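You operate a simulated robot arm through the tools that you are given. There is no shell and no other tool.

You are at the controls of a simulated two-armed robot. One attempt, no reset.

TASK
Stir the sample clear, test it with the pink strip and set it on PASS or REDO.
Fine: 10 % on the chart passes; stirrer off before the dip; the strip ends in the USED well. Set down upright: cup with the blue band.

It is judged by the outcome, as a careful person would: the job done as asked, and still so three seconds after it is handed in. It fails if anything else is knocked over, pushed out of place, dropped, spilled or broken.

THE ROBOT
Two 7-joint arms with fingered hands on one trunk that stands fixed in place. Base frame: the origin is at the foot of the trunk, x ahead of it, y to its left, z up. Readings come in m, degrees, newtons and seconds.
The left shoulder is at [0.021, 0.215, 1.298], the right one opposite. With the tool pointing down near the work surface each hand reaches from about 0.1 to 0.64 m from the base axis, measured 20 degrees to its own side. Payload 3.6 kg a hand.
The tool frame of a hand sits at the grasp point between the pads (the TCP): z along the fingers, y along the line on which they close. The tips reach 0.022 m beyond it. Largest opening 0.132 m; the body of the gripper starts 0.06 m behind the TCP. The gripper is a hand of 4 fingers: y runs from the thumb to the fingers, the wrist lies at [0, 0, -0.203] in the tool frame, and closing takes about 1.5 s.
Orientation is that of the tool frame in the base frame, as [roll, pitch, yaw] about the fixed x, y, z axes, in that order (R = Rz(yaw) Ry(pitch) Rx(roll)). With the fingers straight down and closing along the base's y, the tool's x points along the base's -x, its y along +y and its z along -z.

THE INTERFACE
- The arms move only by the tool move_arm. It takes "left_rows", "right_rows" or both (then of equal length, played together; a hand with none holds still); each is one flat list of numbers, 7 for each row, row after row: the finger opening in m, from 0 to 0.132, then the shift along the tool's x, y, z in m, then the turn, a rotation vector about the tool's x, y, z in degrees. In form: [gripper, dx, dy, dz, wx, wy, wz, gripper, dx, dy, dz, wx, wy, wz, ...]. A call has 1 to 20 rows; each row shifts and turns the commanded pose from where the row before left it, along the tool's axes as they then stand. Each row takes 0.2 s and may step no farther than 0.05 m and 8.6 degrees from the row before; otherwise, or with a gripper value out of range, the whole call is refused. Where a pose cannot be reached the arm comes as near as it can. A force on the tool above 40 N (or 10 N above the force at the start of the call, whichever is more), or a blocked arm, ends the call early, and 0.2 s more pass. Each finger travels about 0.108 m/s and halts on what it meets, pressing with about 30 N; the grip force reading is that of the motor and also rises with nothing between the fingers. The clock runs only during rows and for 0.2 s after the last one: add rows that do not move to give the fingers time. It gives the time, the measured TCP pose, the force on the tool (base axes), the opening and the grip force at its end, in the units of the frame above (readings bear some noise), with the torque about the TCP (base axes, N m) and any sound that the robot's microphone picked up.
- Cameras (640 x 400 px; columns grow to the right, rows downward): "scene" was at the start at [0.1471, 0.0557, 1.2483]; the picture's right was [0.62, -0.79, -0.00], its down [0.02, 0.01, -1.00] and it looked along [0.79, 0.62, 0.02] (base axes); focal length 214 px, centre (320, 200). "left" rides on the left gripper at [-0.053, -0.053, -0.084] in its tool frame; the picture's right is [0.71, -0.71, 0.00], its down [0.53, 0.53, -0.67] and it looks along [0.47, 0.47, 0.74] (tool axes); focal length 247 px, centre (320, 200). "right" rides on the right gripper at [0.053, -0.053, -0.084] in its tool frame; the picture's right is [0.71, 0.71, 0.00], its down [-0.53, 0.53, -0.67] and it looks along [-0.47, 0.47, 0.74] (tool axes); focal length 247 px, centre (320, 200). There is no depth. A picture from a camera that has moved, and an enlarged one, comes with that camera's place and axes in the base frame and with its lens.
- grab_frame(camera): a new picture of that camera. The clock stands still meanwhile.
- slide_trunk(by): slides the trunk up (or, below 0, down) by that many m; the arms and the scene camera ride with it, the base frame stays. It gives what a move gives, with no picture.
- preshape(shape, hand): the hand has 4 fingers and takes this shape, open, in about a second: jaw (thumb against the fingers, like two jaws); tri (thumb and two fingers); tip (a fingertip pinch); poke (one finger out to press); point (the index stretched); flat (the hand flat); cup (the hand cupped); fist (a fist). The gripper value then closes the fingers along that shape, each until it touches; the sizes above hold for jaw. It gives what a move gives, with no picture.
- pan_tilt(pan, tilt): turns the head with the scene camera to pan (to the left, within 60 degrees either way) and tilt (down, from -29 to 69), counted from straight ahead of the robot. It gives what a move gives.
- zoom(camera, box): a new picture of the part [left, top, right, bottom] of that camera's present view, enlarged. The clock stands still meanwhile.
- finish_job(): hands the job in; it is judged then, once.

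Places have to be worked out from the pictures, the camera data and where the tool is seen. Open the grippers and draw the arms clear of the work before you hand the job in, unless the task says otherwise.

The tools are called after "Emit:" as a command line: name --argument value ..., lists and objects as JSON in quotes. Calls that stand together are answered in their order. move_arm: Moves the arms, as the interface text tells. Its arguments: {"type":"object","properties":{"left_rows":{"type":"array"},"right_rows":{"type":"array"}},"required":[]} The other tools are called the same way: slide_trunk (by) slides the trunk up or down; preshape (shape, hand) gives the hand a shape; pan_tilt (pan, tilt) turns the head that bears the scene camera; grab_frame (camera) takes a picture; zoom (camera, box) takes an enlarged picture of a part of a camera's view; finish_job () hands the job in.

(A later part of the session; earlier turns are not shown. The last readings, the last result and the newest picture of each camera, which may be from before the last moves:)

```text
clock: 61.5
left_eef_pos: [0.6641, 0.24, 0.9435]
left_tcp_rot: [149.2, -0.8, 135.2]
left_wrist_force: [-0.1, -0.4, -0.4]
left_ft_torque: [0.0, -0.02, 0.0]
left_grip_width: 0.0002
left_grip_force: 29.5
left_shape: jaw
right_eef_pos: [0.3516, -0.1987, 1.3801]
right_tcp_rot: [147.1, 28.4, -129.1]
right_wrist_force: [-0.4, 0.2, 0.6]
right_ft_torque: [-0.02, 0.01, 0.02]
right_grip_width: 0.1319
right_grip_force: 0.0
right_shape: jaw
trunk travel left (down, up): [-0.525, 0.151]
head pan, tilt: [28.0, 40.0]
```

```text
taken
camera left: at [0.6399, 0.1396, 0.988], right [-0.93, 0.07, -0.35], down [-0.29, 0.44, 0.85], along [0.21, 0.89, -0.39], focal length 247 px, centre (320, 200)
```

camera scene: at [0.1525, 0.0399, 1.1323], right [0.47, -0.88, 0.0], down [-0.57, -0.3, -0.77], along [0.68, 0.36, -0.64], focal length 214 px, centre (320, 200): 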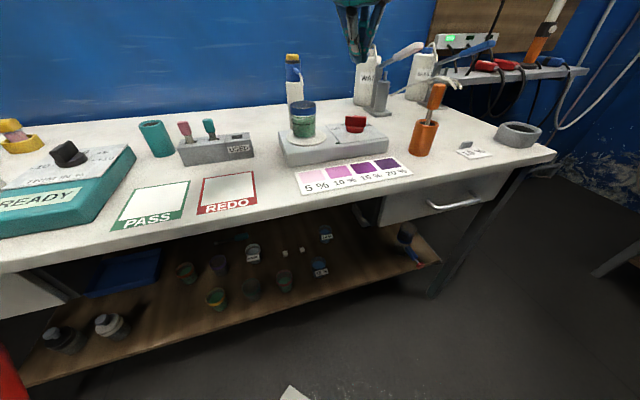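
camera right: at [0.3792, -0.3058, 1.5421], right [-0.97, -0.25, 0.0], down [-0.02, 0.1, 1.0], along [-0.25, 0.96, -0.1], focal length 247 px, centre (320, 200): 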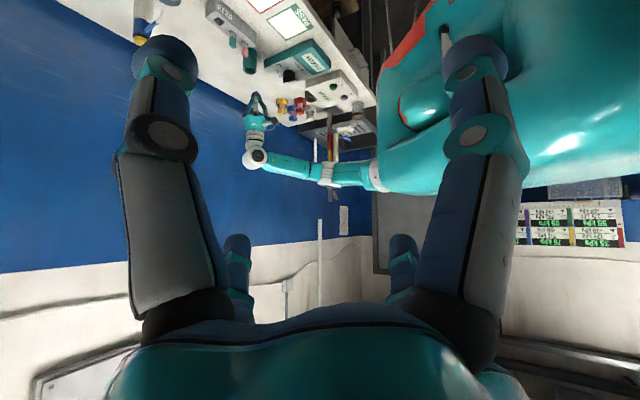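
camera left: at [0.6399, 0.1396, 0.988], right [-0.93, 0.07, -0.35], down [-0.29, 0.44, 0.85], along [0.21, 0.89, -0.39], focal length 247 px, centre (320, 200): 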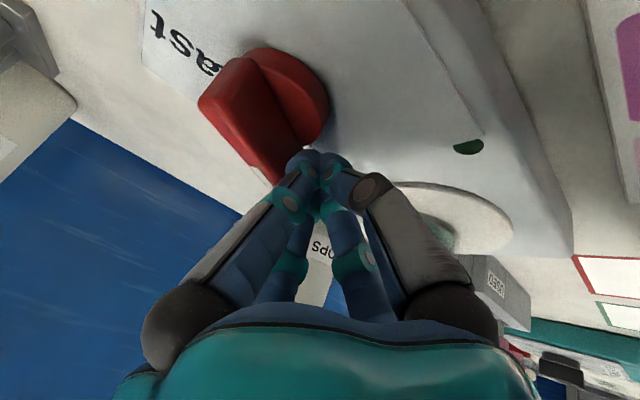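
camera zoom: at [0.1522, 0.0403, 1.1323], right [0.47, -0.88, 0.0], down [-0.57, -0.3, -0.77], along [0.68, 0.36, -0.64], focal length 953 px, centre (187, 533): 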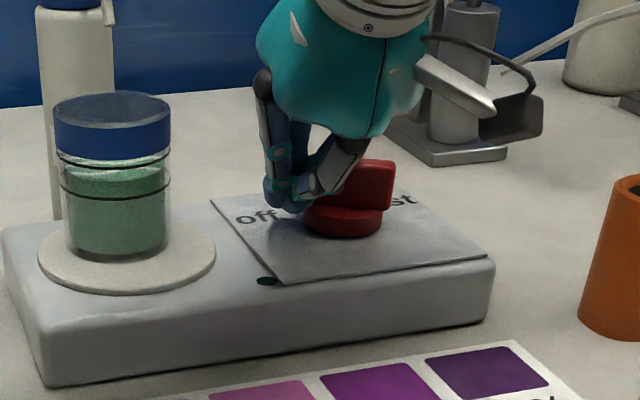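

No contact force yet: my path slid past the bar's end corner. I step back a little to the right and push again nearer the bar's middle of that half.

Emit:
move_arm --left_rows '[0.0, -0.0023, -0.0065, -0.0039, 0, 0, 0, 0.0, -0.0023, -0.0065, -0.0039, 0, 0, 0, 0.0, -0.0007, 0.0048, 0.00285, 0, 0, 0, 0.0, -0.0007, 0.0048, 0.00285, 0, 0, 0, 0.0, -0.0007, 0.0048, 0.00285, 0, 0, 0, 0.0, 0, 0, 0, 0, 0, 0]'

Emit:
zoom --camera "scene" --box '[310, 90, 400, 160]'

Emit:
zoom --camera "left" --box '[180, 20, 400, 210]'

```text
clock: 63.0
left_eef_pos: [0.6687, 0.2369, 0.9446]
left_tcp_rot: [149.3, -0.8, 135.1]
left_wrist_force: [-0.6, -0.3, -1.0]
left_ft_torque: [0.0, 0.02, -0.02]
left_grip_width: 0.0001
left_grip_force: 29.9
left_shape: jaw
right_eef_pos: [0.352, -0.1999, 1.3799]
right_tcp_rot: [147.1, 28.4, -129.0]
right_wrist_force: [0.1, 0.3, 0.6]
right_ft_torque: [0.01, 0.02, 0.01]
right_grip_width: 0.1318
right_grip_force: 0.0
right_shape: jaw
trunk travel left (down, up): [-0.525, 0.151]
head pan, tilt: [28.0, 40.0]
```

```text
5.71 times, centred on (355, 125) of scene
camera zoom: at [0.1521, 0.0403, 1.1323], right [0.47, -0.88, 0.0], down [-0.57, -0.3, -0.77], along [0.68, 0.36, -0.64], focal length 1226 px, centre (120, 629)
```

zoom: 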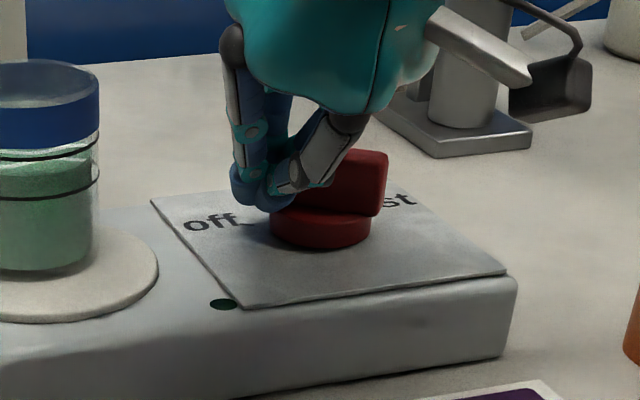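

```text
2.11 times, centred on (290, 115) of left
camera zoom: at [0.6448, 0.1361, 0.9895], right [-0.93, 0.07, -0.35], down [-0.29, 0.44, 0.85], along [0.21, 0.89, -0.39], focal length 520 px, centre (383, 379)
```

zoom: 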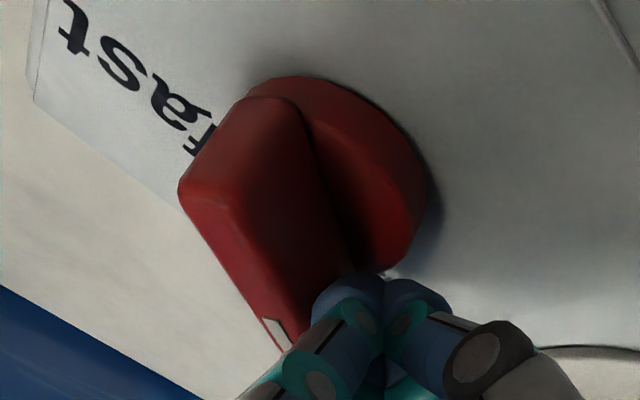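

Contact is made and the bar has turned slightly (near face now at azimuth ≈97°, off is 105°). I keep pushing forward about 18 mm toward the slow position.

Emit:
move_arm --left_rows '[0.0, -0.003, 0.003, 0.0018, 0, 0, 0, 0.0, -0.003, 0.003, 0.0018, 0, 0, 0, 0.0, -0.003, 0.003, 0.0018, 0, 0, 0, 0.0, -0.003, 0.003, 0.0018, 0, 0, 0, 0.0, 0, 0, 0, 0, 0, 0]'

Emit:
zoom --camera "scene" --box '[310, 90, 400, 160]'

Emit:
zoom --camera "left" --box '[180, 20, 400, 210]'

```text
clock: 64.2
left_eef_pos: [0.6855, 0.2429, 0.9457]
left_tcp_rot: [148.9, -0.7, 135.5]
left_wrist_force: [-8.9, 17.6, 13.9]
left_ft_torque: [-0.14, -0.02, 0.01]
left_grip_width: 0.0
left_grip_force: 30.0
left_shape: jaw
right_eef_pos: [0.3484, -0.1972, 1.3796]
right_tcp_rot: [147.3, 28.4, -129.0]
right_wrist_force: [0.2, -0.7, -0.6]
right_ft_torque: [0.0, 0.01, 0.02]
right_grip_width: 0.1318
right_grip_force: 0.0
right_shape: jaw
trunk travel left (down, up): [-0.525, 0.151]
head pan, tilt: [28.0, 40.0]
```

```text
5.71 times, centred on (355, 125) of scene
camera zoom: at [0.1495, 0.0421, 1.1327], right [0.47, -0.88, 0.0], down [-0.57, -0.3, -0.77], along [0.68, 0.36, -0.64], focal length 1226 px, centre (120, 629)
```

zoom: 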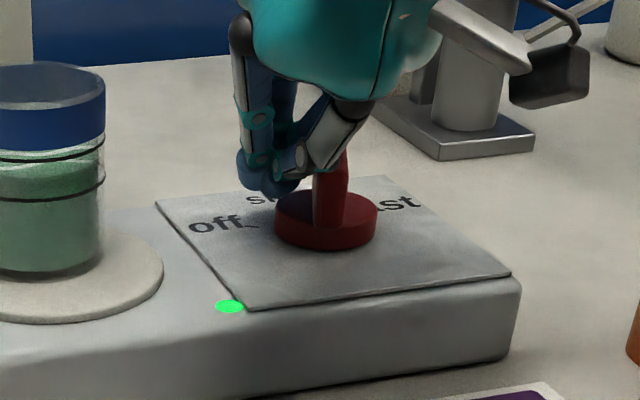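

```text
2.11 times, centred on (290, 115) of left
camera zoom: at [0.6614, 0.1424, 0.9902], right [-0.93, 0.07, -0.36], down [-0.29, 0.44, 0.85], along [0.21, 0.9, -0.39], focal length 520 px, centre (383, 379)
```

zoom: 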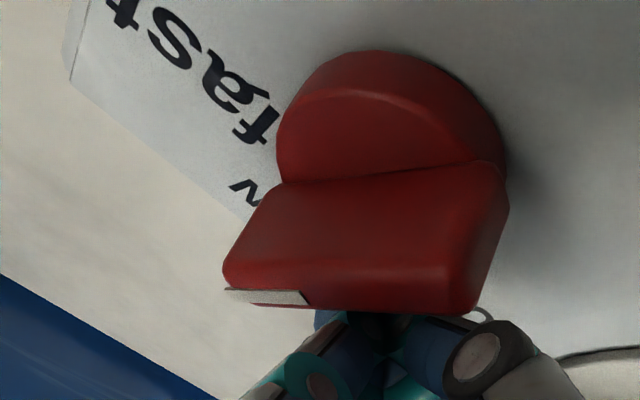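

The LED is lit green: the stirrer runs. The bar presses on the fingers, apparently slightly beyond "slow"; I back off to the left, then up, and look at where the pointer settles.

Emit:
move_arm --left_rows '[0.0, 0.0085, 0, 0, 0, 0, 0, 0.0, 0.0085, 0, 0, 0, 0, 0, 0.0, 0, 0.0137, -0.0229, 0, 0, 0, 0.0, 0, 0.0137, -0.0229, 0, 0, 0, 0.0, 0, 0.0137, -0.0229, 0, 0, 0, 0.0, 0, 0, 0, 0, 0, 0]'

Emit:
zoom --camera "scene" --box '[270, 80, 400, 170]'

Emit:
grab_frame --camera "left"

```text
clock: 65.5
left_eef_pos: [0.6766, 0.2521, 1.024]
left_tcp_rot: [149.4, -0.7, 135.1]
left_wrist_force: [-0.2, 0.3, -0.2]
left_ft_torque: [-0.01, 0.02, 0.04]
left_grip_width: 0.0001
left_grip_force: 30.1
left_shape: jaw
right_eef_pos: [0.3523, -0.1979, 1.3804]
right_tcp_rot: [147.0, 28.4, -129.1]
right_wrist_force: [0.8, -0.2, 0.3]
right_ft_torque: [0.02, 0.01, 0.02]
right_grip_width: 0.132
right_grip_force: 0.1
right_shape: jaw
trunk travel left (down, up): [-0.525, 0.151]
head pan, tilt: [28.0, 40.0]
```

```text
4.44 times, centred on (335, 125) of scene
camera zoom: at [0.1524, 0.0403, 1.1322], right [0.47, -0.88, 0.0], down [-0.57, -0.3, -0.77], along [0.68, 0.36, -0.64], focal length 953 px, centre (253, 533)
```

zoom: 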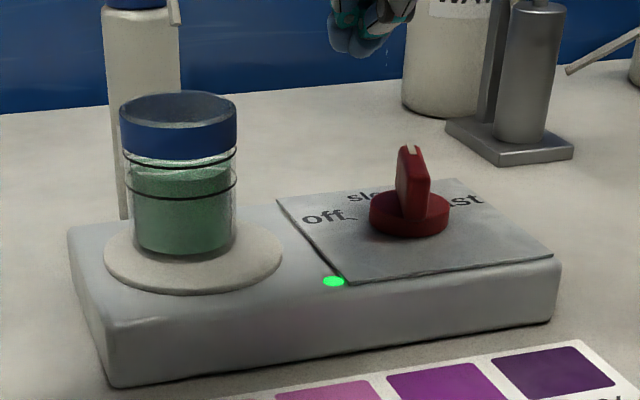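

```text
taken
camera left: at [0.6521, 0.1505, 1.0681], right [-0.93, 0.07, -0.35], down [-0.29, 0.44, 0.85], along [0.21, 0.89, -0.39], focal length 247 px, centre (320, 200)
```

left: 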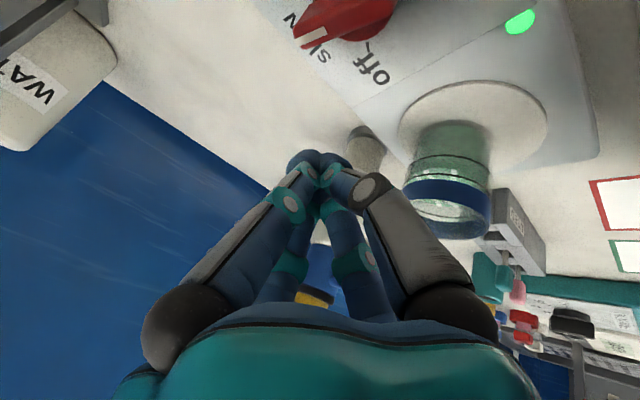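

The LED is on and the knob points about to "slow". I zoom in to confirm the setting and watch the sample.

Emit:
zoom --camera "left" --box '[250, 0, 560, 240]'

Emit:
zoom --camera "scene" --box '[330, 105, 380, 140]'

```text
1.67 times, centred on (405, 120) of left
camera zoom: at [0.6521, 0.1505, 1.0681], right [-0.93, 0.07, -0.35], down [-0.29, 0.44, 0.85], along [0.21, 0.89, -0.39], focal length 412 px, centre (178, 333)
```

zoom: 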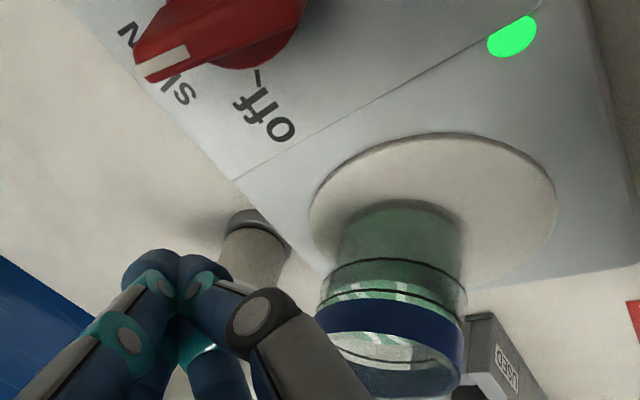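

```text
11.43 times, centred on (355, 122) of scene
camera zoom: at [0.1524, 0.0403, 1.1322], right [0.47, -0.88, 0.0], down [-0.57, -0.3, -0.77], along [0.68, 0.36, -0.64], focal length 2451 px, centre (-80, 1086)
```

zoom: 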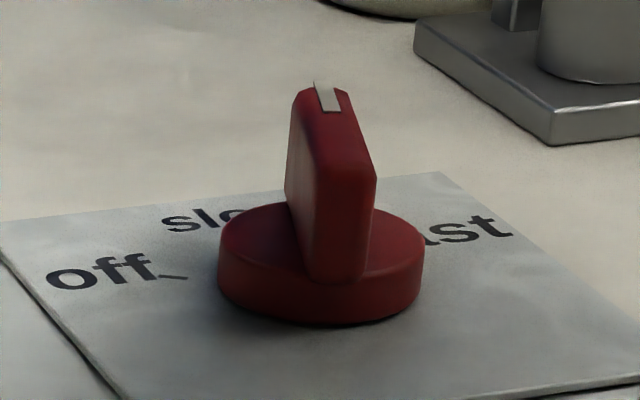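

The pointer sits on "slow" with the LED on. I let the stirrer run a few seconds and watch the cup.

Emit:
move_arm --left_rows '[0.0, 0, 0, 0, 0, 0, 0, 0.0, 0, 0, 0, 0, 0, 0, 0.0, 0, 0, 0, 0, 0, 0, 0.0, 0, 0, 0, 0, 0, 0, 0.0, 0, 0, 0, 0, 0, 0, 0.0, 0, 0, 0, 0, 0, 0, 0.0, 0, 0, 0, 0, 0, 0, 0.0, 0, 0, 0, 0, 0, 0, 0.0, 0, 0, 0, 0, 0, 0, 0.0, 0, 0, 0, 0, 0, 0, 0.0, 0, 0, 0, 0, 0, 0, 0.0, 0, 0, 0, 0, 0, 0, 0.0, 0, 0, 0, 0, 0, 0, 0.0, 0, 0, 0, 0, 0, 0, 0.0, 0, 0, 0, 0, 0, 0]'

Emit:
zoom --camera "left" --box '[380, 80, 520, 250]'

Emit:
zoom --camera "scene" --box '[270, 80, 370, 160]'

```text
clock: 68.8
left_eef_pos: [0.6765, 0.2518, 1.0239]
left_tcp_rot: [149.3, -0.8, 135.2]
left_wrist_force: [0.5, 0.1, 0.1]
left_ft_torque: [0.01, -0.01, 0.0]
left_grip_width: 0.0
left_grip_force: 30.4
left_shape: jaw
right_eef_pos: [0.3528, -0.199, 1.3794]
right_tcp_rot: [147.1, 28.4, -129.2]
right_wrist_force: [0.3, -0.4, -0.4]
right_ft_torque: [-0.01, 0.02, 0.0]
right_grip_width: 0.1318
right_grip_force: 0.1
right_shape: jaw
trunk travel left (down, up): [-0.525, 0.151]
head pan, tilt: [28.0, 40.0]
```

```text
2.35 times, centred on (450, 165) of left
camera zoom: at [0.652, 0.1509, 1.0681], right [-0.93, 0.07, -0.35], down [-0.29, 0.44, 0.85], along [0.21, 0.89, -0.39], focal length 581 px, centre (14, 282)
```

zoom: 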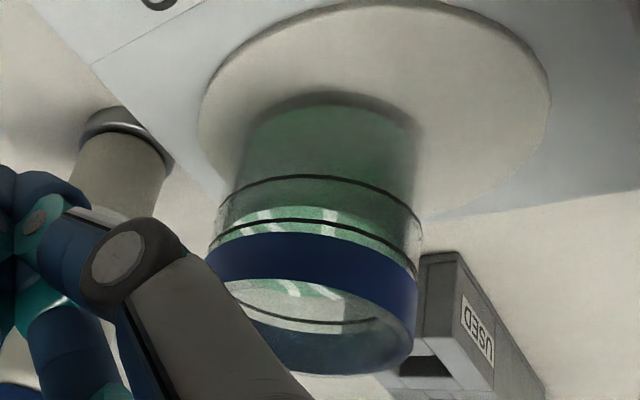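

```text
5.00 times, centred on (320, 120) of scene
camera zoom: at [0.1522, 0.0404, 1.1323], right [0.47, -0.88, 0.0], down [-0.57, -0.3, -0.77], along [0.68, 0.36, -0.64], focal length 1072 px, centre (320, 600)
```

zoom: 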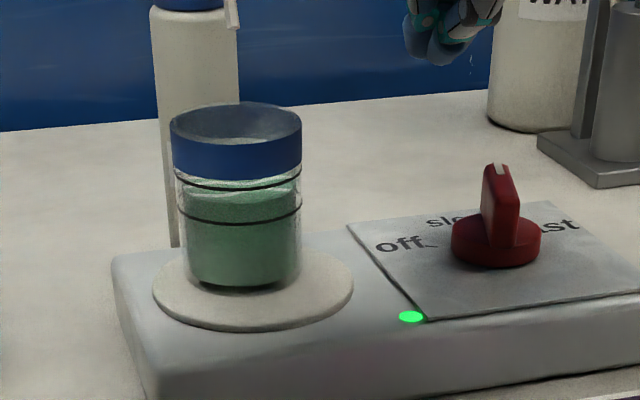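

The streaks are still there but turning. I keep waiting.

Emit:
move_arm --left_rows '[0.0, 0, 0, 0, 0, 0, 0, 0.0, 0, 0, 0, 0, 0, 0, 0.0, 0, 0, 0, 0, 0, 0, 0.0, 0, 0, 0, 0, 0, 0, 0.0, 0, 0, 0, 0, 0, 0, 0.0, 0, 0, 0, 0, 0, 0, 0.0, 0, 0, 0, 0, 0, 0, 0.0, 0, 0, 0, 0, 0, 0, 0.0, 0, 0, 0, 0, 0, 0, 0.0, 0, 0, 0, 0, 0, 0, 0.0, 0, 0, 0, 0, 0, 0, 0.0, 0, 0, 0, 0, 0, 0, 0.0, 0, 0, 0, 0, 0, 0, 0.0, 0, 0, 0, 0, 0, 0, 0.0, 0, 0, 0, 0, 0, 0, 0.0, 0, 0, 0, 0, 0, 0, 0.0, 0, 0, 0, 0, 0, 0, 0.0, 0, 0, 0, 0, 0, 0, 0.0, 0, 0, 0, 0, 0, 0, 0.0, 0, 0, 0, 0, 0, 0]'

Emit:
zoom --camera "left" --box '[380, 80, 520, 250]'

Emit:
zoom --camera "scene" --box '[270, 80, 370, 160]'

```text
clock: 73.0
left_eef_pos: [0.6765, 0.2512, 1.024]
left_tcp_rot: [149.3, -0.7, 135.2]
left_wrist_force: [-0.4, -0.4, 0.3]
left_ft_torque: [0.0, 0.01, 0.04]
left_grip_width: 0.0001
left_grip_force: 29.7
left_shape: jaw
right_eef_pos: [0.3527, -0.1992, 1.3795]
right_tcp_rot: [147.1, 28.4, -129.1]
right_wrist_force: [-0.3, 0.1, 0.0]
right_ft_torque: [0.0, 0.01, 0.02]
right_grip_width: 0.132
right_grip_force: 0.1
right_shape: jaw
trunk travel left (down, up): [-0.525, 0.151]
head pan, tilt: [28.0, 40.0]
```

```text
2.35 times, centred on (450, 165) of left
camera zoom: at [0.652, 0.1508, 1.0681], right [-0.93, 0.07, -0.35], down [-0.29, 0.44, 0.85], along [0.21, 0.89, -0.39], focal length 581 px, centre (14, 282)
```

zoom: 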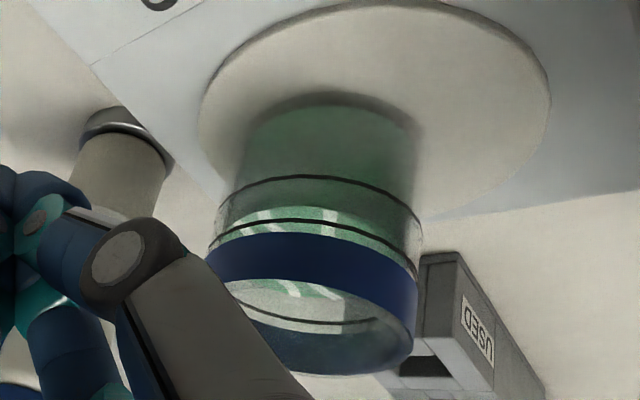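

```text
5.00 times, centred on (320, 120) of scene
camera zoom: at [0.1522, 0.0403, 1.1323], right [0.47, -0.88, 0.0], down [-0.57, -0.3, -0.77], along [0.68, 0.36, -0.64], focal length 1072 px, centre (320, 600)
```

zoom: 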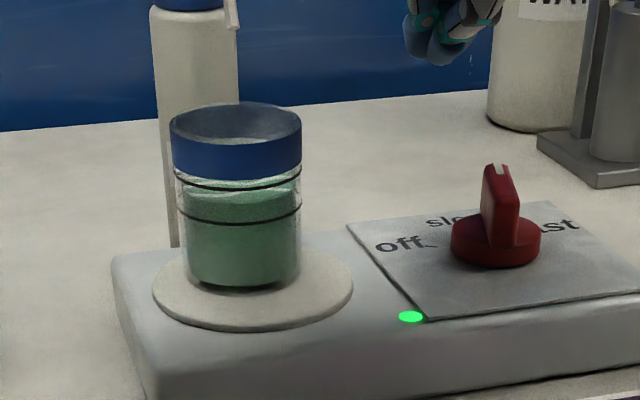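

No visible change yet after ~8 s on slow. I wait another 8 s and compare.

Emit:
move_arm --left_rows '[0.0, 0, 0, 0, 0, 0, 0, 0.0, 0, 0, 0, 0, 0, 0, 0.0, 0, 0, 0, 0, 0, 0, 0.0, 0, 0, 0, 0, 0, 0, 0.0, 0, 0, 0, 0, 0, 0, 0.0, 0, 0, 0, 0, 0, 0, 0.0, 0, 0, 0, 0, 0, 0, 0.0, 0, 0, 0, 0, 0, 0, 0.0, 0, 0, 0, 0, 0, 0, 0.0, 0, 0, 0, 0, 0, 0, 0.0, 0, 0, 0, 0, 0, 0, 0.0, 0, 0, 0, 0, 0, 0, 0.0, 0, 0, 0, 0, 0, 0, 0.0, 0, 0, 0, 0, 0, 0, 0.0, 0, 0, 0, 0, 0, 0, 0.0, 0, 0, 0, 0, 0, 0, 0.0, 0, 0, 0, 0, 0, 0, 0.0, 0, 0, 0, 0, 0, 0, 0.0, 0, 0, 0, 0, 0, 0, 0.0, 0, 0, 0, 0, 0, 0]'

Emit:
move_arm --left_rows '[0.0, 0, 0, 0, 0, 0, 0, 0.0, 0, 0, 0, 0, 0, 0, 0.0, 0, 0, 0, 0, 0, 0, 0.0, 0, 0, 0, 0, 0, 0, 0.0, 0, 0, 0, 0, 0, 0, 0.0, 0, 0, 0, 0, 0, 0, 0.0, 0, 0, 0, 0, 0, 0, 0.0, 0, 0, 0, 0, 0, 0, 0.0, 0, 0, 0, 0, 0, 0, 0.0, 0, 0, 0, 0, 0, 0, 0.0, 0, 0, 0, 0, 0, 0, 0.0, 0, 0, 0, 0, 0, 0, 0.0, 0, 0, 0, 0, 0, 0, 0.0, 0, 0, 0, 0, 0, 0, 0.0, 0, 0, 0, 0, 0, 0, 0.0, 0, 0, 0, 0, 0, 0, 0.0, 0, 0, 0, 0, 0, 0, 0.0, 0, 0, 0, 0, 0, 0, 0.0, 0, 0, 0, 0, 0, 0, 0.0, 0, 0, 0, 0, 0, 0]'

Emit:
zoom --camera "left" --box '[380, 80, 520, 250]'

Emit:
zoom --camera "scene" --box '[270, 80, 370, 160]'

```text
clock: 77.2
left_eef_pos: [0.6763, 0.2519, 1.0233]
left_tcp_rot: [149.3, -0.8, 135.2]
left_wrist_force: [0.1, 0.2, -0.4]
left_ft_torque: [0.01, -0.04, 0.01]
left_grip_width: 0.0002
left_grip_force: 30.0
left_shape: jaw
right_eef_pos: [0.3531, -0.1989, 1.3795]
right_tcp_rot: [147.1, 28.3, -129.0]
right_wrist_force: [0.2, 0.3, 0.6]
right_ft_torque: [0.0, 0.0, 0.0]
right_grip_width: 0.132
right_grip_force: 0.0
right_shape: jaw
trunk travel left (down, up): [-0.525, 0.151]
head pan, tilt: [28.0, 40.0]
```

```text
clock: 81.3
left_eef_pos: [0.6765, 0.2506, 1.023]
left_tcp_rot: [149.3, -0.8, 135.2]
left_wrist_force: [-0.1, 0.1, 1.3]
left_ft_torque: [0.05, 0.03, -0.02]
left_grip_width: 0.0001
left_grip_force: 30.3
left_shape: jaw
right_eef_pos: [0.3525, -0.1992, 1.38]
right_tcp_rot: [147.1, 28.5, -129.1]
right_wrist_force: [0.2, 0.1, 0.0]
right_ft_torque: [0.01, -0.01, 0.01]
right_grip_width: 0.132
right_grip_force: 0.1
right_shape: jaw
trunk travel left (down, up): [-0.525, 0.151]
head pan, tilt: [28.0, 40.0]
```

```text
2.35 times, centred on (450, 165) of left
camera zoom: at [0.652, 0.1508, 1.0681], right [-0.93, 0.07, -0.35], down [-0.29, 0.44, 0.85], along [0.21, 0.89, -0.39], focal length 581 px, centre (14, 282)
```

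zoom: 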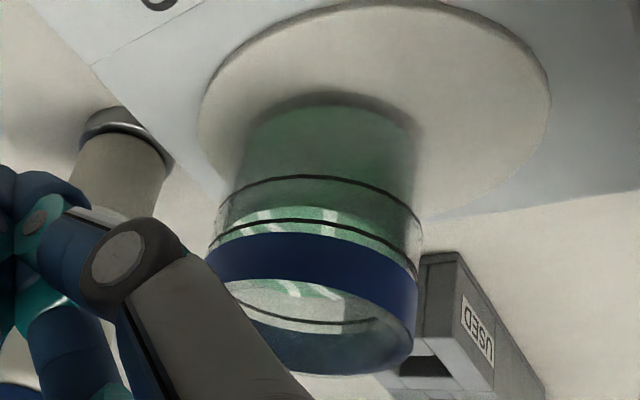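

```text
5.00 times, centred on (320, 120) of scene
camera zoom: at [0.1522, 0.0403, 1.1323], right [0.47, -0.88, 0.0], down [-0.57, -0.3, -0.77], along [0.68, 0.36, -0.64], focal length 1072 px, centre (320, 600)
```

zoom: 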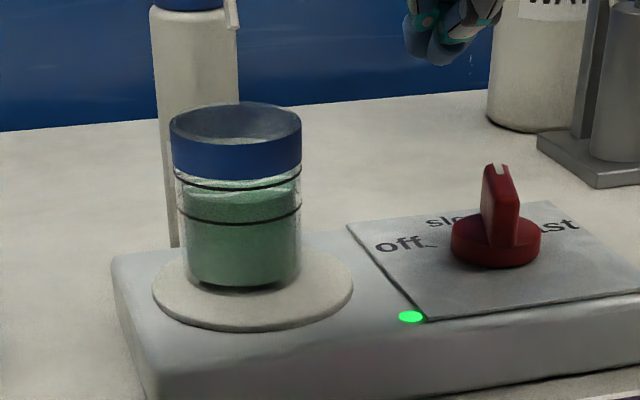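

Still unchanged from this angle. I raise the hand to look into the cup from steeper above while the stirrer keeps running.

Emit:
move_arm --left_rows '[0.0, 0.0177, 0.0037, -0.0269, 0, 0, 0, 0.0, 0.0177, 0.0037, -0.0269, 0, 0, 0, 0.0, 0.0177, 0.0037, -0.0269, 0, 0, 0, 0.0, 0.0177, 0.0037, -0.0269, 0, 0, 0, 0.0, 0, 0, 0, 0, 0, 0, 0.0, 0, 0, 0, 0, 0, 0, 0.0, 0, 0, 0, 0, 0, 0, 0.0, 0, 0, 0, 0, 0, 0, 0.0, 0, 0, 0, 0, 0, 0, 0.0, 0, 0, 0, 0, 0, 0, 0.0, 0, 0, 0, 0, 0, 0, 0.0, 0, 0, 0, 0, 0, 0]'

Emit:
grab_frame --camera "left"

Emit:
zoom --camera "left" --box '[350, 0, 490, 120]'

```text
clock: 84.0
left_eef_pos: [0.598, 0.2701, 1.124]
left_tcp_rot: [149.3, -0.9, 135.2]
left_wrist_force: [-0.3, 0.0, 0.6]
left_ft_torque: [-0.02, 0.0, -0.01]
left_grip_width: 0.0002
left_grip_force: 30.0
left_shape: jaw
right_eef_pos: [0.3531, -0.1979, 1.3797]
right_tcp_rot: [147.0, 28.5, -129.1]
right_wrist_force: [-0.2, -0.2, -0.2]
right_ft_torque: [0.04, 0.05, -0.02]
right_grip_width: 0.1321
right_grip_force: 0.0
right_shape: jaw
trunk travel left (down, up): [-0.525, 0.151]
head pan, tilt: [28.0, 40.0]
```

```text
taken
camera left: at [0.5724, 0.1688, 1.169], right [-0.93, 0.07, -0.35], down [-0.29, 0.44, 0.85], along [0.21, 0.89, -0.39], focal length 247 px, centre (320, 200)
```

left: 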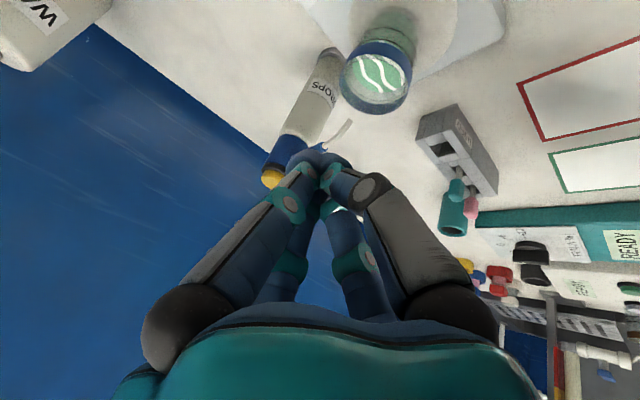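

```text
3.33 times, centred on (420, 60) of left
camera zoom: at [0.5724, 0.1688, 1.169], right [-0.93, 0.07, -0.35], down [-0.29, 0.44, 0.85], along [0.21, 0.89, -0.39], focal length 823 px, centre (-13, 667)
```

zoom: 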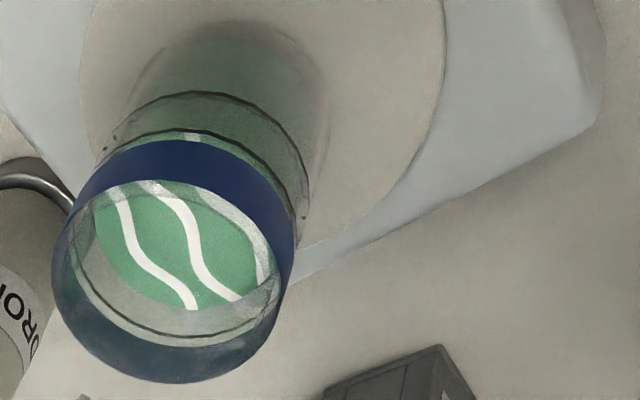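

All three white streaks are still there after ~19 s on slow. I keep it running and watch from this better viewpoint.

Emit:
move_arm --left_rows '[0.0, 0, 0, 0, 0, 0, 0, 0.0, 0, 0, 0, 0, 0, 0, 0.0, 0, 0, 0, 0, 0, 0, 0.0, 0, 0, 0, 0, 0, 0, 0.0, 0, 0, 0, 0, 0, 0, 0.0, 0, 0, 0, 0, 0, 0, 0.0, 0, 0, 0, 0, 0, 0, 0.0, 0, 0, 0, 0, 0, 0, 0.0, 0, 0, 0, 0, 0, 0, 0.0, 0, 0, 0, 0, 0, 0, 0.0, 0, 0, 0, 0, 0, 0, 0.0, 0, 0, 0, 0, 0, 0, 0.0, 0, 0, 0, 0, 0, 0, 0.0, 0, 0, 0, 0, 0, 0, 0.0, 0, 0, 0, 0, 0, 0, 0.0, 0, 0, 0, 0, 0, 0, 0.0, 0, 0, 0, 0, 0, 0, 0.0, 0, 0, 0, 0, 0, 0, 0.0, 0, 0, 0, 0, 0, 0, 0.0, 0, 0, 0, 0, 0, 0]'

Emit:
zoom --camera "left" --box '[350, 0, 490, 120]'

Emit:
move_arm --left_rows '[0.0, 0, 0, 0, 0, 0, 0, 0.0, 0, 0, 0, 0, 0, 0, 0.0, 0, 0, 0, 0, 0, 0, 0.0, 0, 0, 0, 0, 0, 0, 0.0, 0, 0, 0, 0, 0, 0, 0.0, 0, 0, 0, 0, 0, 0, 0.0, 0, 0, 0, 0, 0, 0, 0.0, 0, 0, 0, 0, 0, 0, 0.0, 0, 0, 0, 0, 0, 0, 0.0, 0, 0, 0, 0, 0, 0, 0.0, 0, 0, 0, 0, 0, 0, 0.0, 0, 0, 0, 0, 0, 0, 0.0, 0, 0, 0, 0, 0, 0, 0.0, 0, 0, 0, 0, 0, 0, 0.0, 0, 0, 0, 0, 0, 0, 0.0, 0, 0, 0, 0, 0, 0, 0.0, 0, 0, 0, 0, 0, 0, 0.0, 0, 0, 0, 0, 0, 0, 0.0, 0, 0, 0, 0, 0, 0, 0.0, 0, 0, 0, 0, 0, 0]'

Emit:
zoom --camera "left" --box '[350, 0, 490, 120]'

```text
clock: 88.2
left_eef_pos: [0.5966, 0.27, 1.1267]
left_tcp_rot: [149.3, -0.8, 135.2]
left_wrist_force: [0.2, 0.1, 0.2]
left_ft_torque: [0.01, -0.01, 0.03]
left_grip_width: 0.0003
left_grip_force: 30.1
left_shape: jaw
right_eef_pos: [0.3519, -0.2001, 1.3795]
right_tcp_rot: [147.0, 28.4, -129.1]
right_wrist_force: [0.5, 0.2, -0.4]
right_ft_torque: [-0.01, 0.0, 0.01]
right_grip_width: 0.1319
right_grip_force: 0.0
right_shape: jaw
trunk travel left (down, up): [-0.525, 0.151]
head pan, tilt: [28.0, 40.0]
```

```text
3.33 times, centred on (420, 60) of left
camera zoom: at [0.5724, 0.1688, 1.1691], right [-0.93, 0.07, -0.35], down [-0.29, 0.44, 0.85], along [0.21, 0.89, -0.39], focal length 823 px, centre (-13, 667)
```

zoom: 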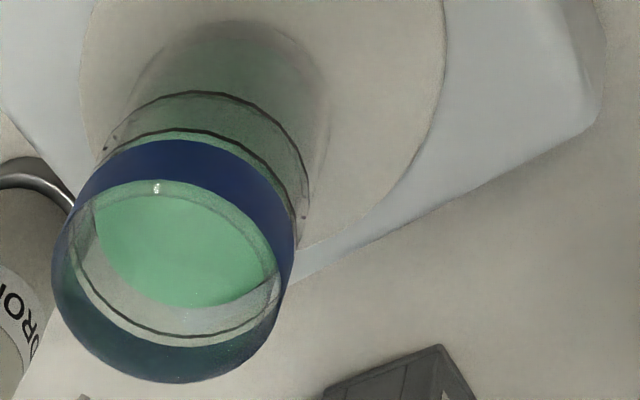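

```text
clock: 92.3
left_eef_pos: [0.597, 0.2692, 1.125]
left_tcp_rot: [149.3, -0.8, 135.1]
left_wrist_force: [-0.1, -0.3, 0.5]
left_ft_torque: [0.02, -0.02, 0.0]
left_grip_width: 0.0004
left_grip_force: 29.8
left_shape: jaw
right_eef_pos: [0.3525, -0.2002, 1.3798]
right_tcp_rot: [147.0, 28.4, -129.1]
right_wrist_force: [-0.5, -0.5, 0.1]
right_ft_torque: [0.04, -0.02, 0.03]
right_grip_width: 0.1322
right_grip_force: 0.0
right_shape: jaw
trunk travel left (down, up): [-0.525, 0.151]
head pan, tilt: [28.0, 40.0]
```

```text
3.33 times, centred on (420, 60) of left
camera zoom: at [0.5724, 0.1688, 1.1691], right [-0.93, 0.07, -0.35], down [-0.29, 0.44, 0.85], along [0.21, 0.89, -0.39], focal length 823 px, centre (-13, 667)
```

zoom: 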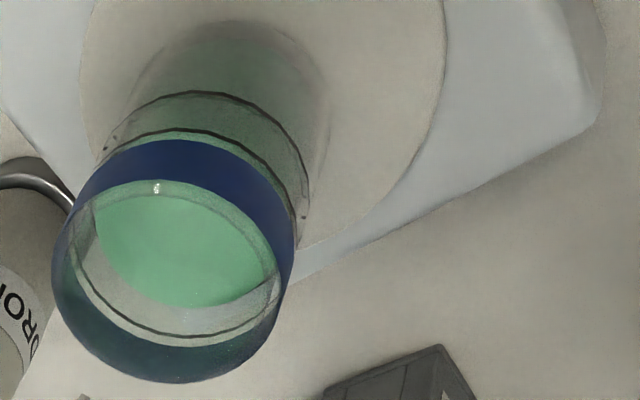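

The sample is clear now: the streaks are gone. Next I turn the stirrer off: I go to the left side of the knob's near end to push it to the right (counter-clockwise).

Emit:
move_arm --left_rows '[0.0, -0.0178, -0.0126, 0.023, 0, 0, 0, 0.0, -0.0178, -0.0126, 0.023, 0, 0, 0, 0.0, -0.0178, -0.0126, 0.023, 0, 0, 0, 0.0, -0.0178, -0.0126, 0.023, 0, 0, 0, 0.0, 0, -0.013, 0.0218, 0, 0, 0, 0.0, 0, -0.013, 0.0218, 0, 0, 0, 0.0, 0, -0.0125, 0.0215, 0, 0, 0, 0.0, 0, 0, 0, 0, 0, 0]'

Emit:
zoom --camera "scene" --box '[310, 90, 400, 160]'

Emit:
zoom --camera "left" --box '[180, 20, 400, 210]'

```text
clock: 94.2
left_eef_pos: [0.65, 0.2226, 0.9441]
left_tcp_rot: [149.3, -0.8, 135.2]
left_wrist_force: [0.3, 0.3, -0.8]
left_ft_torque: [-0.01, 0.02, 0.01]
left_grip_width: 0.0
left_grip_force: 29.8
left_shape: jaw
right_eef_pos: [0.352, -0.199, 1.3791]
right_tcp_rot: [147.1, 28.5, -129.1]
right_wrist_force: [-0.3, -0.5, -0.1]
right_ft_torque: [-0.03, -0.01, 0.02]
right_grip_width: 0.1317
right_grip_force: 0.0
right_shape: jaw
trunk travel left (down, up): [-0.525, 0.151]
head pan, tilt: [28.0, 40.0]
```

```text
5.71 times, centred on (355, 125) of scene
camera zoom: at [0.1521, 0.0403, 1.1323], right [0.47, -0.88, 0.0], down [-0.57, -0.3, -0.77], along [0.68, 0.36, -0.64], focal length 1226 px, centre (120, 629)
```

zoom: 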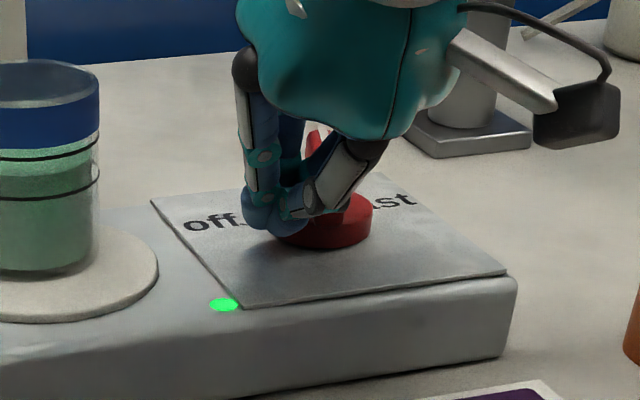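

```text
2.11 times, centred on (290, 115) of left
camera zoom: at [0.6258, 0.1221, 0.9876], right [-0.93, 0.07, -0.35], down [-0.29, 0.44, 0.85], along [0.21, 0.89, -0.39], focal length 520 px, centre (383, 379)
```

zoom: 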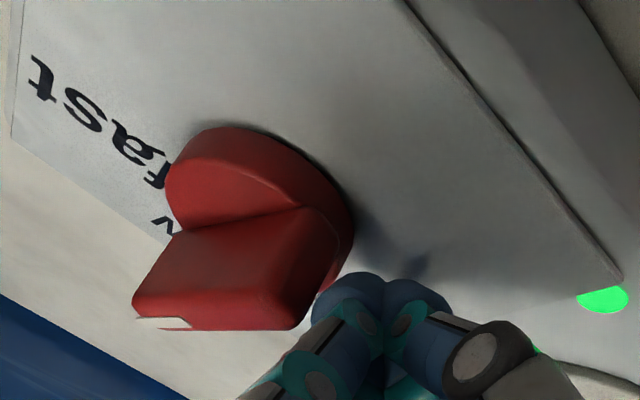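

The fingers stand left of the bar's near end. I push to the right along the arc.

Emit:
move_arm --left_rows '[0.0, -0.0071, 0.0004, 0.0002, 0, 0, 0, 0.0, -0.0071, 0.0004, 0.0002, 0, 0, 0, 0.0, -0.0037, -0.0017, -0.001, 0, 0, 0, 0.0, -0.0037, -0.0017, -0.001, 0, 0, 0, 0.0, -0.0037, -0.0017, -0.001, 0, 0, 0, 0.0, 0, 0, 0, 0, 0, 0]'

Emit:
zoom --camera "scene" --box '[310, 90, 400, 160]'

Emit:
zoom --camera "left" --box '[180, 20, 400, 210]'

```text
clock: 95.5
left_eef_pos: [0.6638, 0.2007, 0.944]
left_tcp_rot: [149.3, -0.8, 135.3]
left_wrist_force: [-1.4, 0.6, 0.7]
left_ft_torque: [-0.03, -0.02, -0.01]
left_grip_width: 0.0
left_grip_force: 29.9
left_shape: jaw
right_eef_pos: [0.3527, -0.1988, 1.3799]
right_tcp_rot: [147.1, 28.4, -129.0]
right_wrist_force: [0.6, 0.5, -0.1]
right_ft_torque: [0.01, 0.02, -0.01]
right_grip_width: 0.1317
right_grip_force: 0.0
right_shape: jaw
trunk travel left (down, up): [-0.525, 0.151]
head pan, tilt: [28.0, 40.0]
```

```text
5.71 times, centred on (355, 125) of scene
camera zoom: at [0.1522, 0.0403, 1.1323], right [0.47, -0.88, 0.0], down [-0.57, -0.3, -0.77], along [0.68, 0.36, -0.64], focal length 1226 px, centre (120, 629)
```

zoom: 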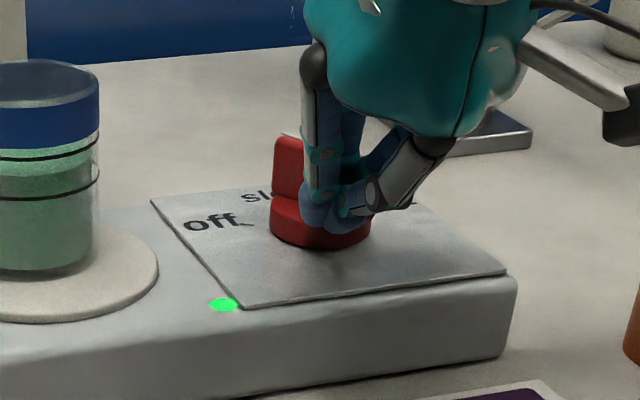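

```text
2.11 times, centred on (290, 115) of left
camera zoom: at [0.6397, 0.1006, 0.9879], right [-0.93, 0.07, -0.35], down [-0.29, 0.44, 0.85], along [0.21, 0.89, -0.39], focal length 520 px, centre (383, 379)
```

zoom: 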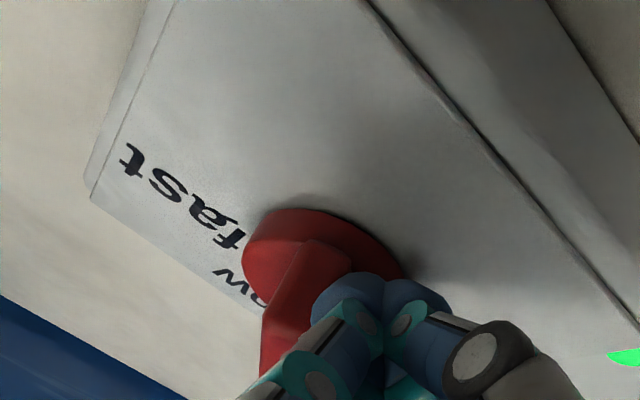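

The knob is turning towards off. I continue along the arc.

Emit:
move_arm --left_rows '[0.0, -0.0042, 0.0002, 0.0001, 0, 0, 0, 0.0, -0.0042, 0.0002, 0.0001, 0, 0, 0, 0.0, -0.0042, 0.0002, 0.0001, 0, 0, 0, 0.0, 0, 0, 0, 0, 0, 0]'

Emit:
zoom --camera "scene" --box '[310, 90, 400, 160]'

Emit:
zoom --camera "left" --box '[180, 20, 400, 210]'

```text
clock: 96.5
left_eef_pos: [0.6736, 0.1932, 0.9431]
left_tcp_rot: [149.4, -0.8, 135.2]
left_wrist_force: [0.6, -0.2, -0.4]
left_ft_torque: [-0.02, -0.01, 0.0]
left_grip_width: 0.0001
left_grip_force: 30.3
left_shape: jaw
right_eef_pos: [0.3522, -0.1987, 1.379]
right_tcp_rot: [147.1, 28.3, -129.1]
right_wrist_force: [0.1, -0.3, 0.5]
right_ft_torque: [0.01, 0.02, 0.0]
right_grip_width: 0.1318
right_grip_force: 0.0
right_shape: jaw
trunk travel left (down, up): [-0.525, 0.151]
head pan, tilt: [28.0, 40.0]
```

```text
5.71 times, centred on (355, 125) of scene
camera zoom: at [0.1522, 0.0405, 1.1323], right [0.47, -0.88, 0.0], down [-0.57, -0.3, -0.77], along [0.68, 0.36, -0.64], focal length 1226 px, centre (120, 629)
```

zoom: 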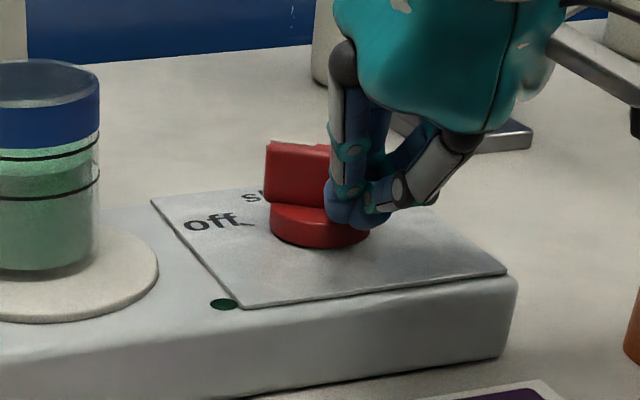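

```text
2.11 times, centred on (290, 115) of left
camera zoom: at [0.6498, 0.0929, 0.9875], right [-0.93, 0.07, -0.35], down [-0.29, 0.44, 0.85], along [0.21, 0.89, -0.39], focal length 520 px, centre (383, 379)
```

zoom: 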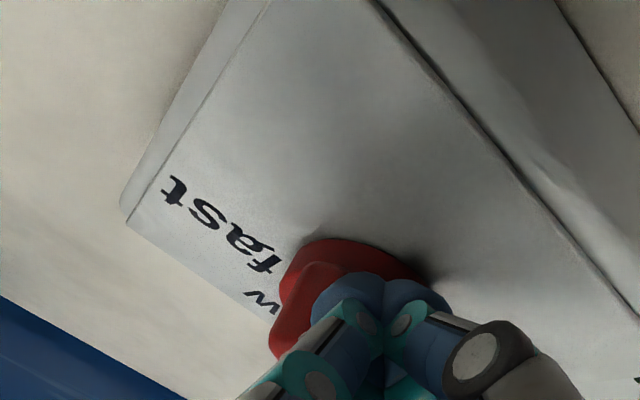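

The LED is off. I back away from the knob and lift, then confirm the pointer.

Emit:
move_arm --left_rows '[0.0, 0, -0.0073, -0.0044, 0, 0, 0, 0.0, 0, -0.0073, -0.0044, 0, 0, 0, 0.0, 0, 0.0154, -0.0258, 0, 0, 0, 0.0, 0, 0.0154, -0.0258, 0, 0, 0, 0.0, 0, 0.0154, -0.0258, 0, 0, 0, 0.0, 0, 0.0154, -0.0258, 0, 0, 0, 0.0, 0, 0.0154, -0.0258, 0, 0, 0, 0.0, 0, 0, 0, 0, 0, 0]'

Emit:
zoom --camera "scene" --box '[270, 80, 400, 170]'

Emit:
grab_frame --camera "left"

```text
clock: 98.3
left_eef_pos: [0.6632, 0.1786, 1.0923]
left_tcp_rot: [149.4, -0.8, 135.2]
left_wrist_force: [-0.2, 0.0, 0.9]
left_ft_torque: [0.03, 0.0, 0.02]
left_grip_width: 0.0
left_grip_force: 30.0
left_shape: jaw
right_eef_pos: [0.3529, -0.198, 1.3799]
right_tcp_rot: [147.1, 28.4, -129.1]
right_wrist_force: [-0.2, -0.6, -0.4]
right_ft_torque: [-0.02, 0.02, 0.01]
right_grip_width: 0.1319
right_grip_force: 0.0
right_shape: jaw
trunk travel left (down, up): [-0.525, 0.151]
head pan, tilt: [28.0, 40.0]
```

```text
4.44 times, centred on (335, 125) of scene
camera zoom: at [0.1525, 0.0404, 1.1322], right [0.47, -0.88, 0.0], down [-0.57, -0.3, -0.77], along [0.68, 0.36, -0.64], focal length 953 px, centre (253, 533)
```

zoom: 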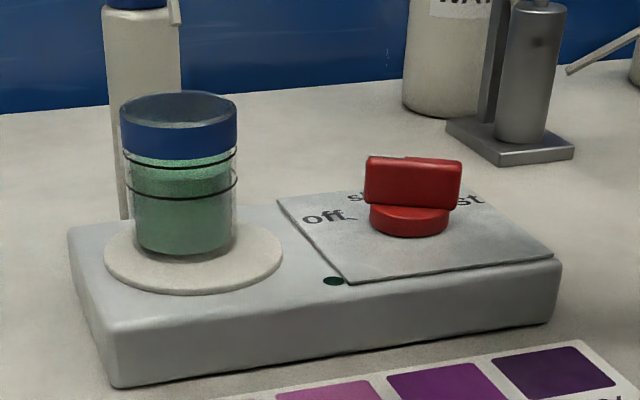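

```text
taken
camera left: at [0.6395, 0.0782, 1.1368], right [-0.93, 0.07, -0.35], down [-0.29, 0.44, 0.85], along [0.21, 0.89, -0.39], focal length 247 px, centre (320, 200)
```

left: 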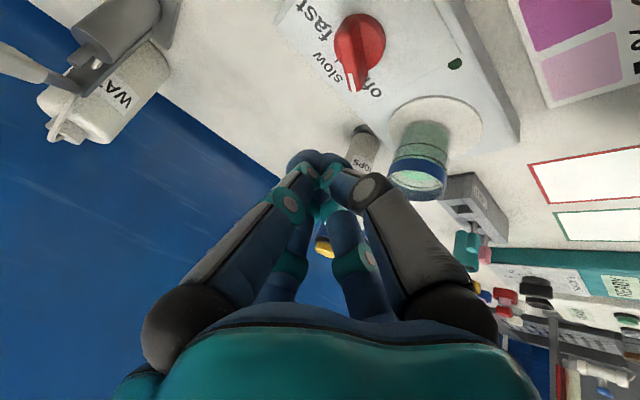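

Stirrer is off and the sample is clear. Now the strip: I carry the hand back, make it upright (yaw 135), and go above the pink strip at a safe height.

Emit:
move_arm --left_rows '[0.0, 0.0345, -0.001, -0.0099, 0, 0, 0, 0.0, 0.0345, -0.001, -0.0099, 0, 0, 0, 0.0, 0.0345, -0.001, -0.0099, 0, 0, 0, 0.0, 0.0345, -0.001, -0.0099, 0, 0, 0, 0.0, 0.0345, -0.001, -0.0099, 0, 0, 0, 0.0, 0, 0, 0, 7.65, 0, 0, 0.0, 0, 0, 0, 7.65, 0, 0, 0.0, 0, 0, 0, 7.65, 0, 0, 0.0, 0, 0, 0, 7.65, 0.8, 0, 0.0, 0.0409, 0.0183, 0, 0, 0, 0, 0.0, 0.0409, 0.0183, 0, 0, 0, 0, 0.0, 0.0409, 0.0183, 0, 0, 0, 0, 0.0, 0.0409, 0.0183, 0, 0, 0, 0, 0.0, 0.0409, 0.0183, 0, 0, 0, 0, 0.0, 0, 0, 0, 0, 0, 0]'

Emit:
grab_frame --camera "left"

```text
clock: 101.5
left_eef_pos: [0.4379, 0.4884, 1.1424]
left_tcp_rot: [180.0, -1.5, 135.3]
left_wrist_force: [0.5, -0.9, 0.6]
left_ft_torque: [0.02, 0.01, 0.02]
left_grip_width: 0.0001
left_grip_force: 30.5
left_shape: jaw
right_eef_pos: [0.3529, -0.1995, 1.3795]
right_tcp_rot: [147.1, 28.5, -129.2]
right_wrist_force: [1.5, -0.8, 0.7]
right_ft_torque: [-0.01, 0.01, 0.0]
right_grip_width: 0.132
right_grip_force: 0.1
right_shape: jaw
trunk travel left (down, up): [-0.525, 0.151]
head pan, tilt: [28.0, 40.0]
```

```text
taken
camera left: at [0.4394, 0.4119, 1.2254], right [-1.0, 0.0, 0.02], down [0.01, 0.73, 0.68], along [-0.02, 0.68, -0.73], focal length 247 px, centre (320, 200)
```

left: 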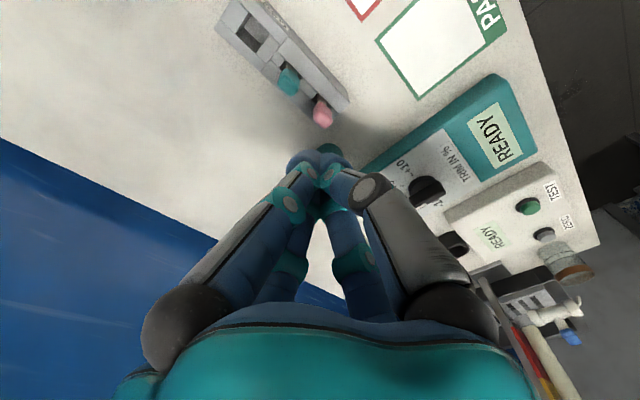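

The hand is above the rack with both strips in view. I fix a small tilt and try the "tip" shape here, in free air, to see its geometry.

Emit:
preshape --shape "tip" --hand "left"

Emit:
grab_frame --camera "left"

Emit:
move_arm --left_rows '[0.0, 0, 0, 0, 0, -1.5, 0, 0.0, 0, 0, 0, 0, 0, 0, 0.0, 0, 0, 0, 0, 0, 0, 0.0, 0, 0, 0, 0, 0, 0, 0.0, 0, 0, 0, 0, 0, 0, 0.0, 0, 0, 0, 0, 0, 0, 0.0, 0, 0, 0, 0, 0, 0]'

Emit:
grab_frame --camera "left"

Emit:
pan_tilt --pan 48 --tilt 20

Emit:
grab_frame --camera "scene"

```text
clock: 102.5
left_eef_pos: [0.4364, 0.489, 1.1431]
left_tcp_rot: [179.9, -1.6, 135.3]
left_wrist_force: [-0.6, -0.4, 0.4]
left_ft_torque: [0.01, 0.01, 0.0]
left_grip_width: 0.1319
left_grip_force: 0.0
left_shape: tip
right_eef_pos: [0.3523, -0.1987, 1.3792]
right_tcp_rot: [147.1, 28.4, -129.1]
right_wrist_force: [0.0, 0.6, 0.0]
right_ft_torque: [0.04, 0.01, 0.03]
right_grip_width: 0.1319
right_grip_force: 0.0
right_shape: jaw
trunk travel left (down, up): [-0.525, 0.151]
head pan, tilt: [28.0, 40.0]
```

```text
taken
camera left: at [0.4391, 0.412, 1.2253], right [-1.0, -0.01, 0.02], down [0.01, 0.73, 0.68], along [-0.02, 0.68, -0.73], focal length 247 px, centre (320, 200)
```

left: 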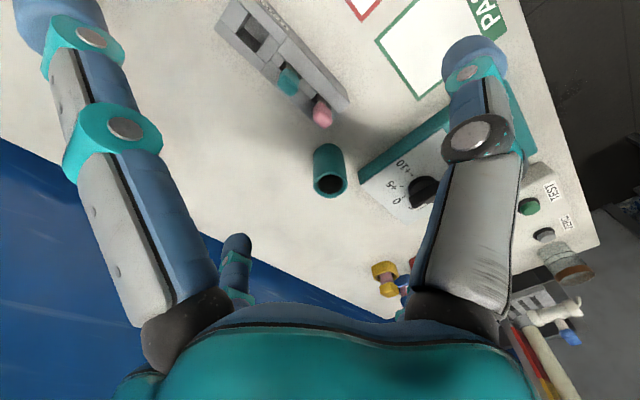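

```text
clock: 104.0
left_eef_pos: [0.4378, 0.4883, 1.1424]
left_tcp_rot: [180.0, -0.1, 135.3]
left_wrist_force: [-0.7, 0.9, 0.0]
left_ft_torque: [0.0, 0.02, -0.04]
left_grip_width: 0.0001
left_grip_force: 29.9
left_shape: tip
right_eef_pos: [0.3534, -0.1985, 1.3791]
right_tcp_rot: [147.2, 28.4, -129.1]
right_wrist_force: [0.2, -0.3, -0.5]
right_ft_torque: [0.01, -0.01, 0.0]
right_grip_width: 0.1318
right_grip_force: 0.0
right_shape: jaw
trunk travel left (down, up): [-0.525, 0.151]
head pan, tilt: [28.0, 40.0]
```

```text
taken
camera left: at [0.4382, 0.4132, 1.226], right [-1.0, 0.0, 0.0], down [0.0, 0.74, 0.67], along [0.0, 0.67, -0.74], focal length 247 px, centre (320, 200)
```

left: 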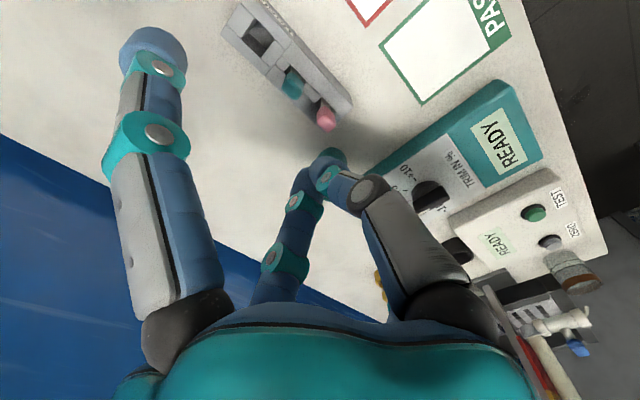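

```text
clock: 104.9
left_eef_pos: [0.4373, 0.4882, 1.1423]
left_tcp_rot: [180.0, -0.1, 135.3]
left_wrist_force: [-0.1, 0.2, 0.2]
left_ft_torque: [0.0, -0.02, 0.0]
left_grip_width: 0.0001
left_grip_force: 30.1
left_shape: tip
right_eef_pos: [0.351, -0.1979, 1.3797]
right_tcp_rot: [147.1, 28.4, -129.1]
right_wrist_force: [-1.1, 1.1, 0.0]
right_ft_torque: [0.0, -0.01, 0.01]
right_grip_width: 0.1319
right_grip_force: 0.1
right_shape: jaw
trunk travel left (down, up): [-0.525, 0.151]
head pan, tilt: [48.0, 20.0]
```

```text
taken
camera scene: at [0.1393, 0.0696, 1.1637], right [0.74, -0.67, 0.0], down [-0.23, -0.25, -0.94], along [0.63, 0.7, -0.34], focal length 214 px, centre (320, 200)
```

scene: 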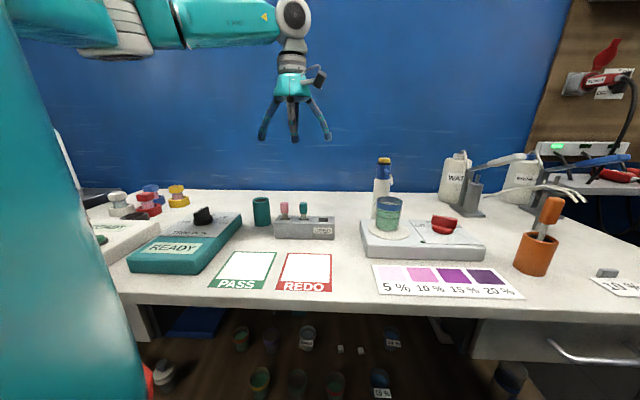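

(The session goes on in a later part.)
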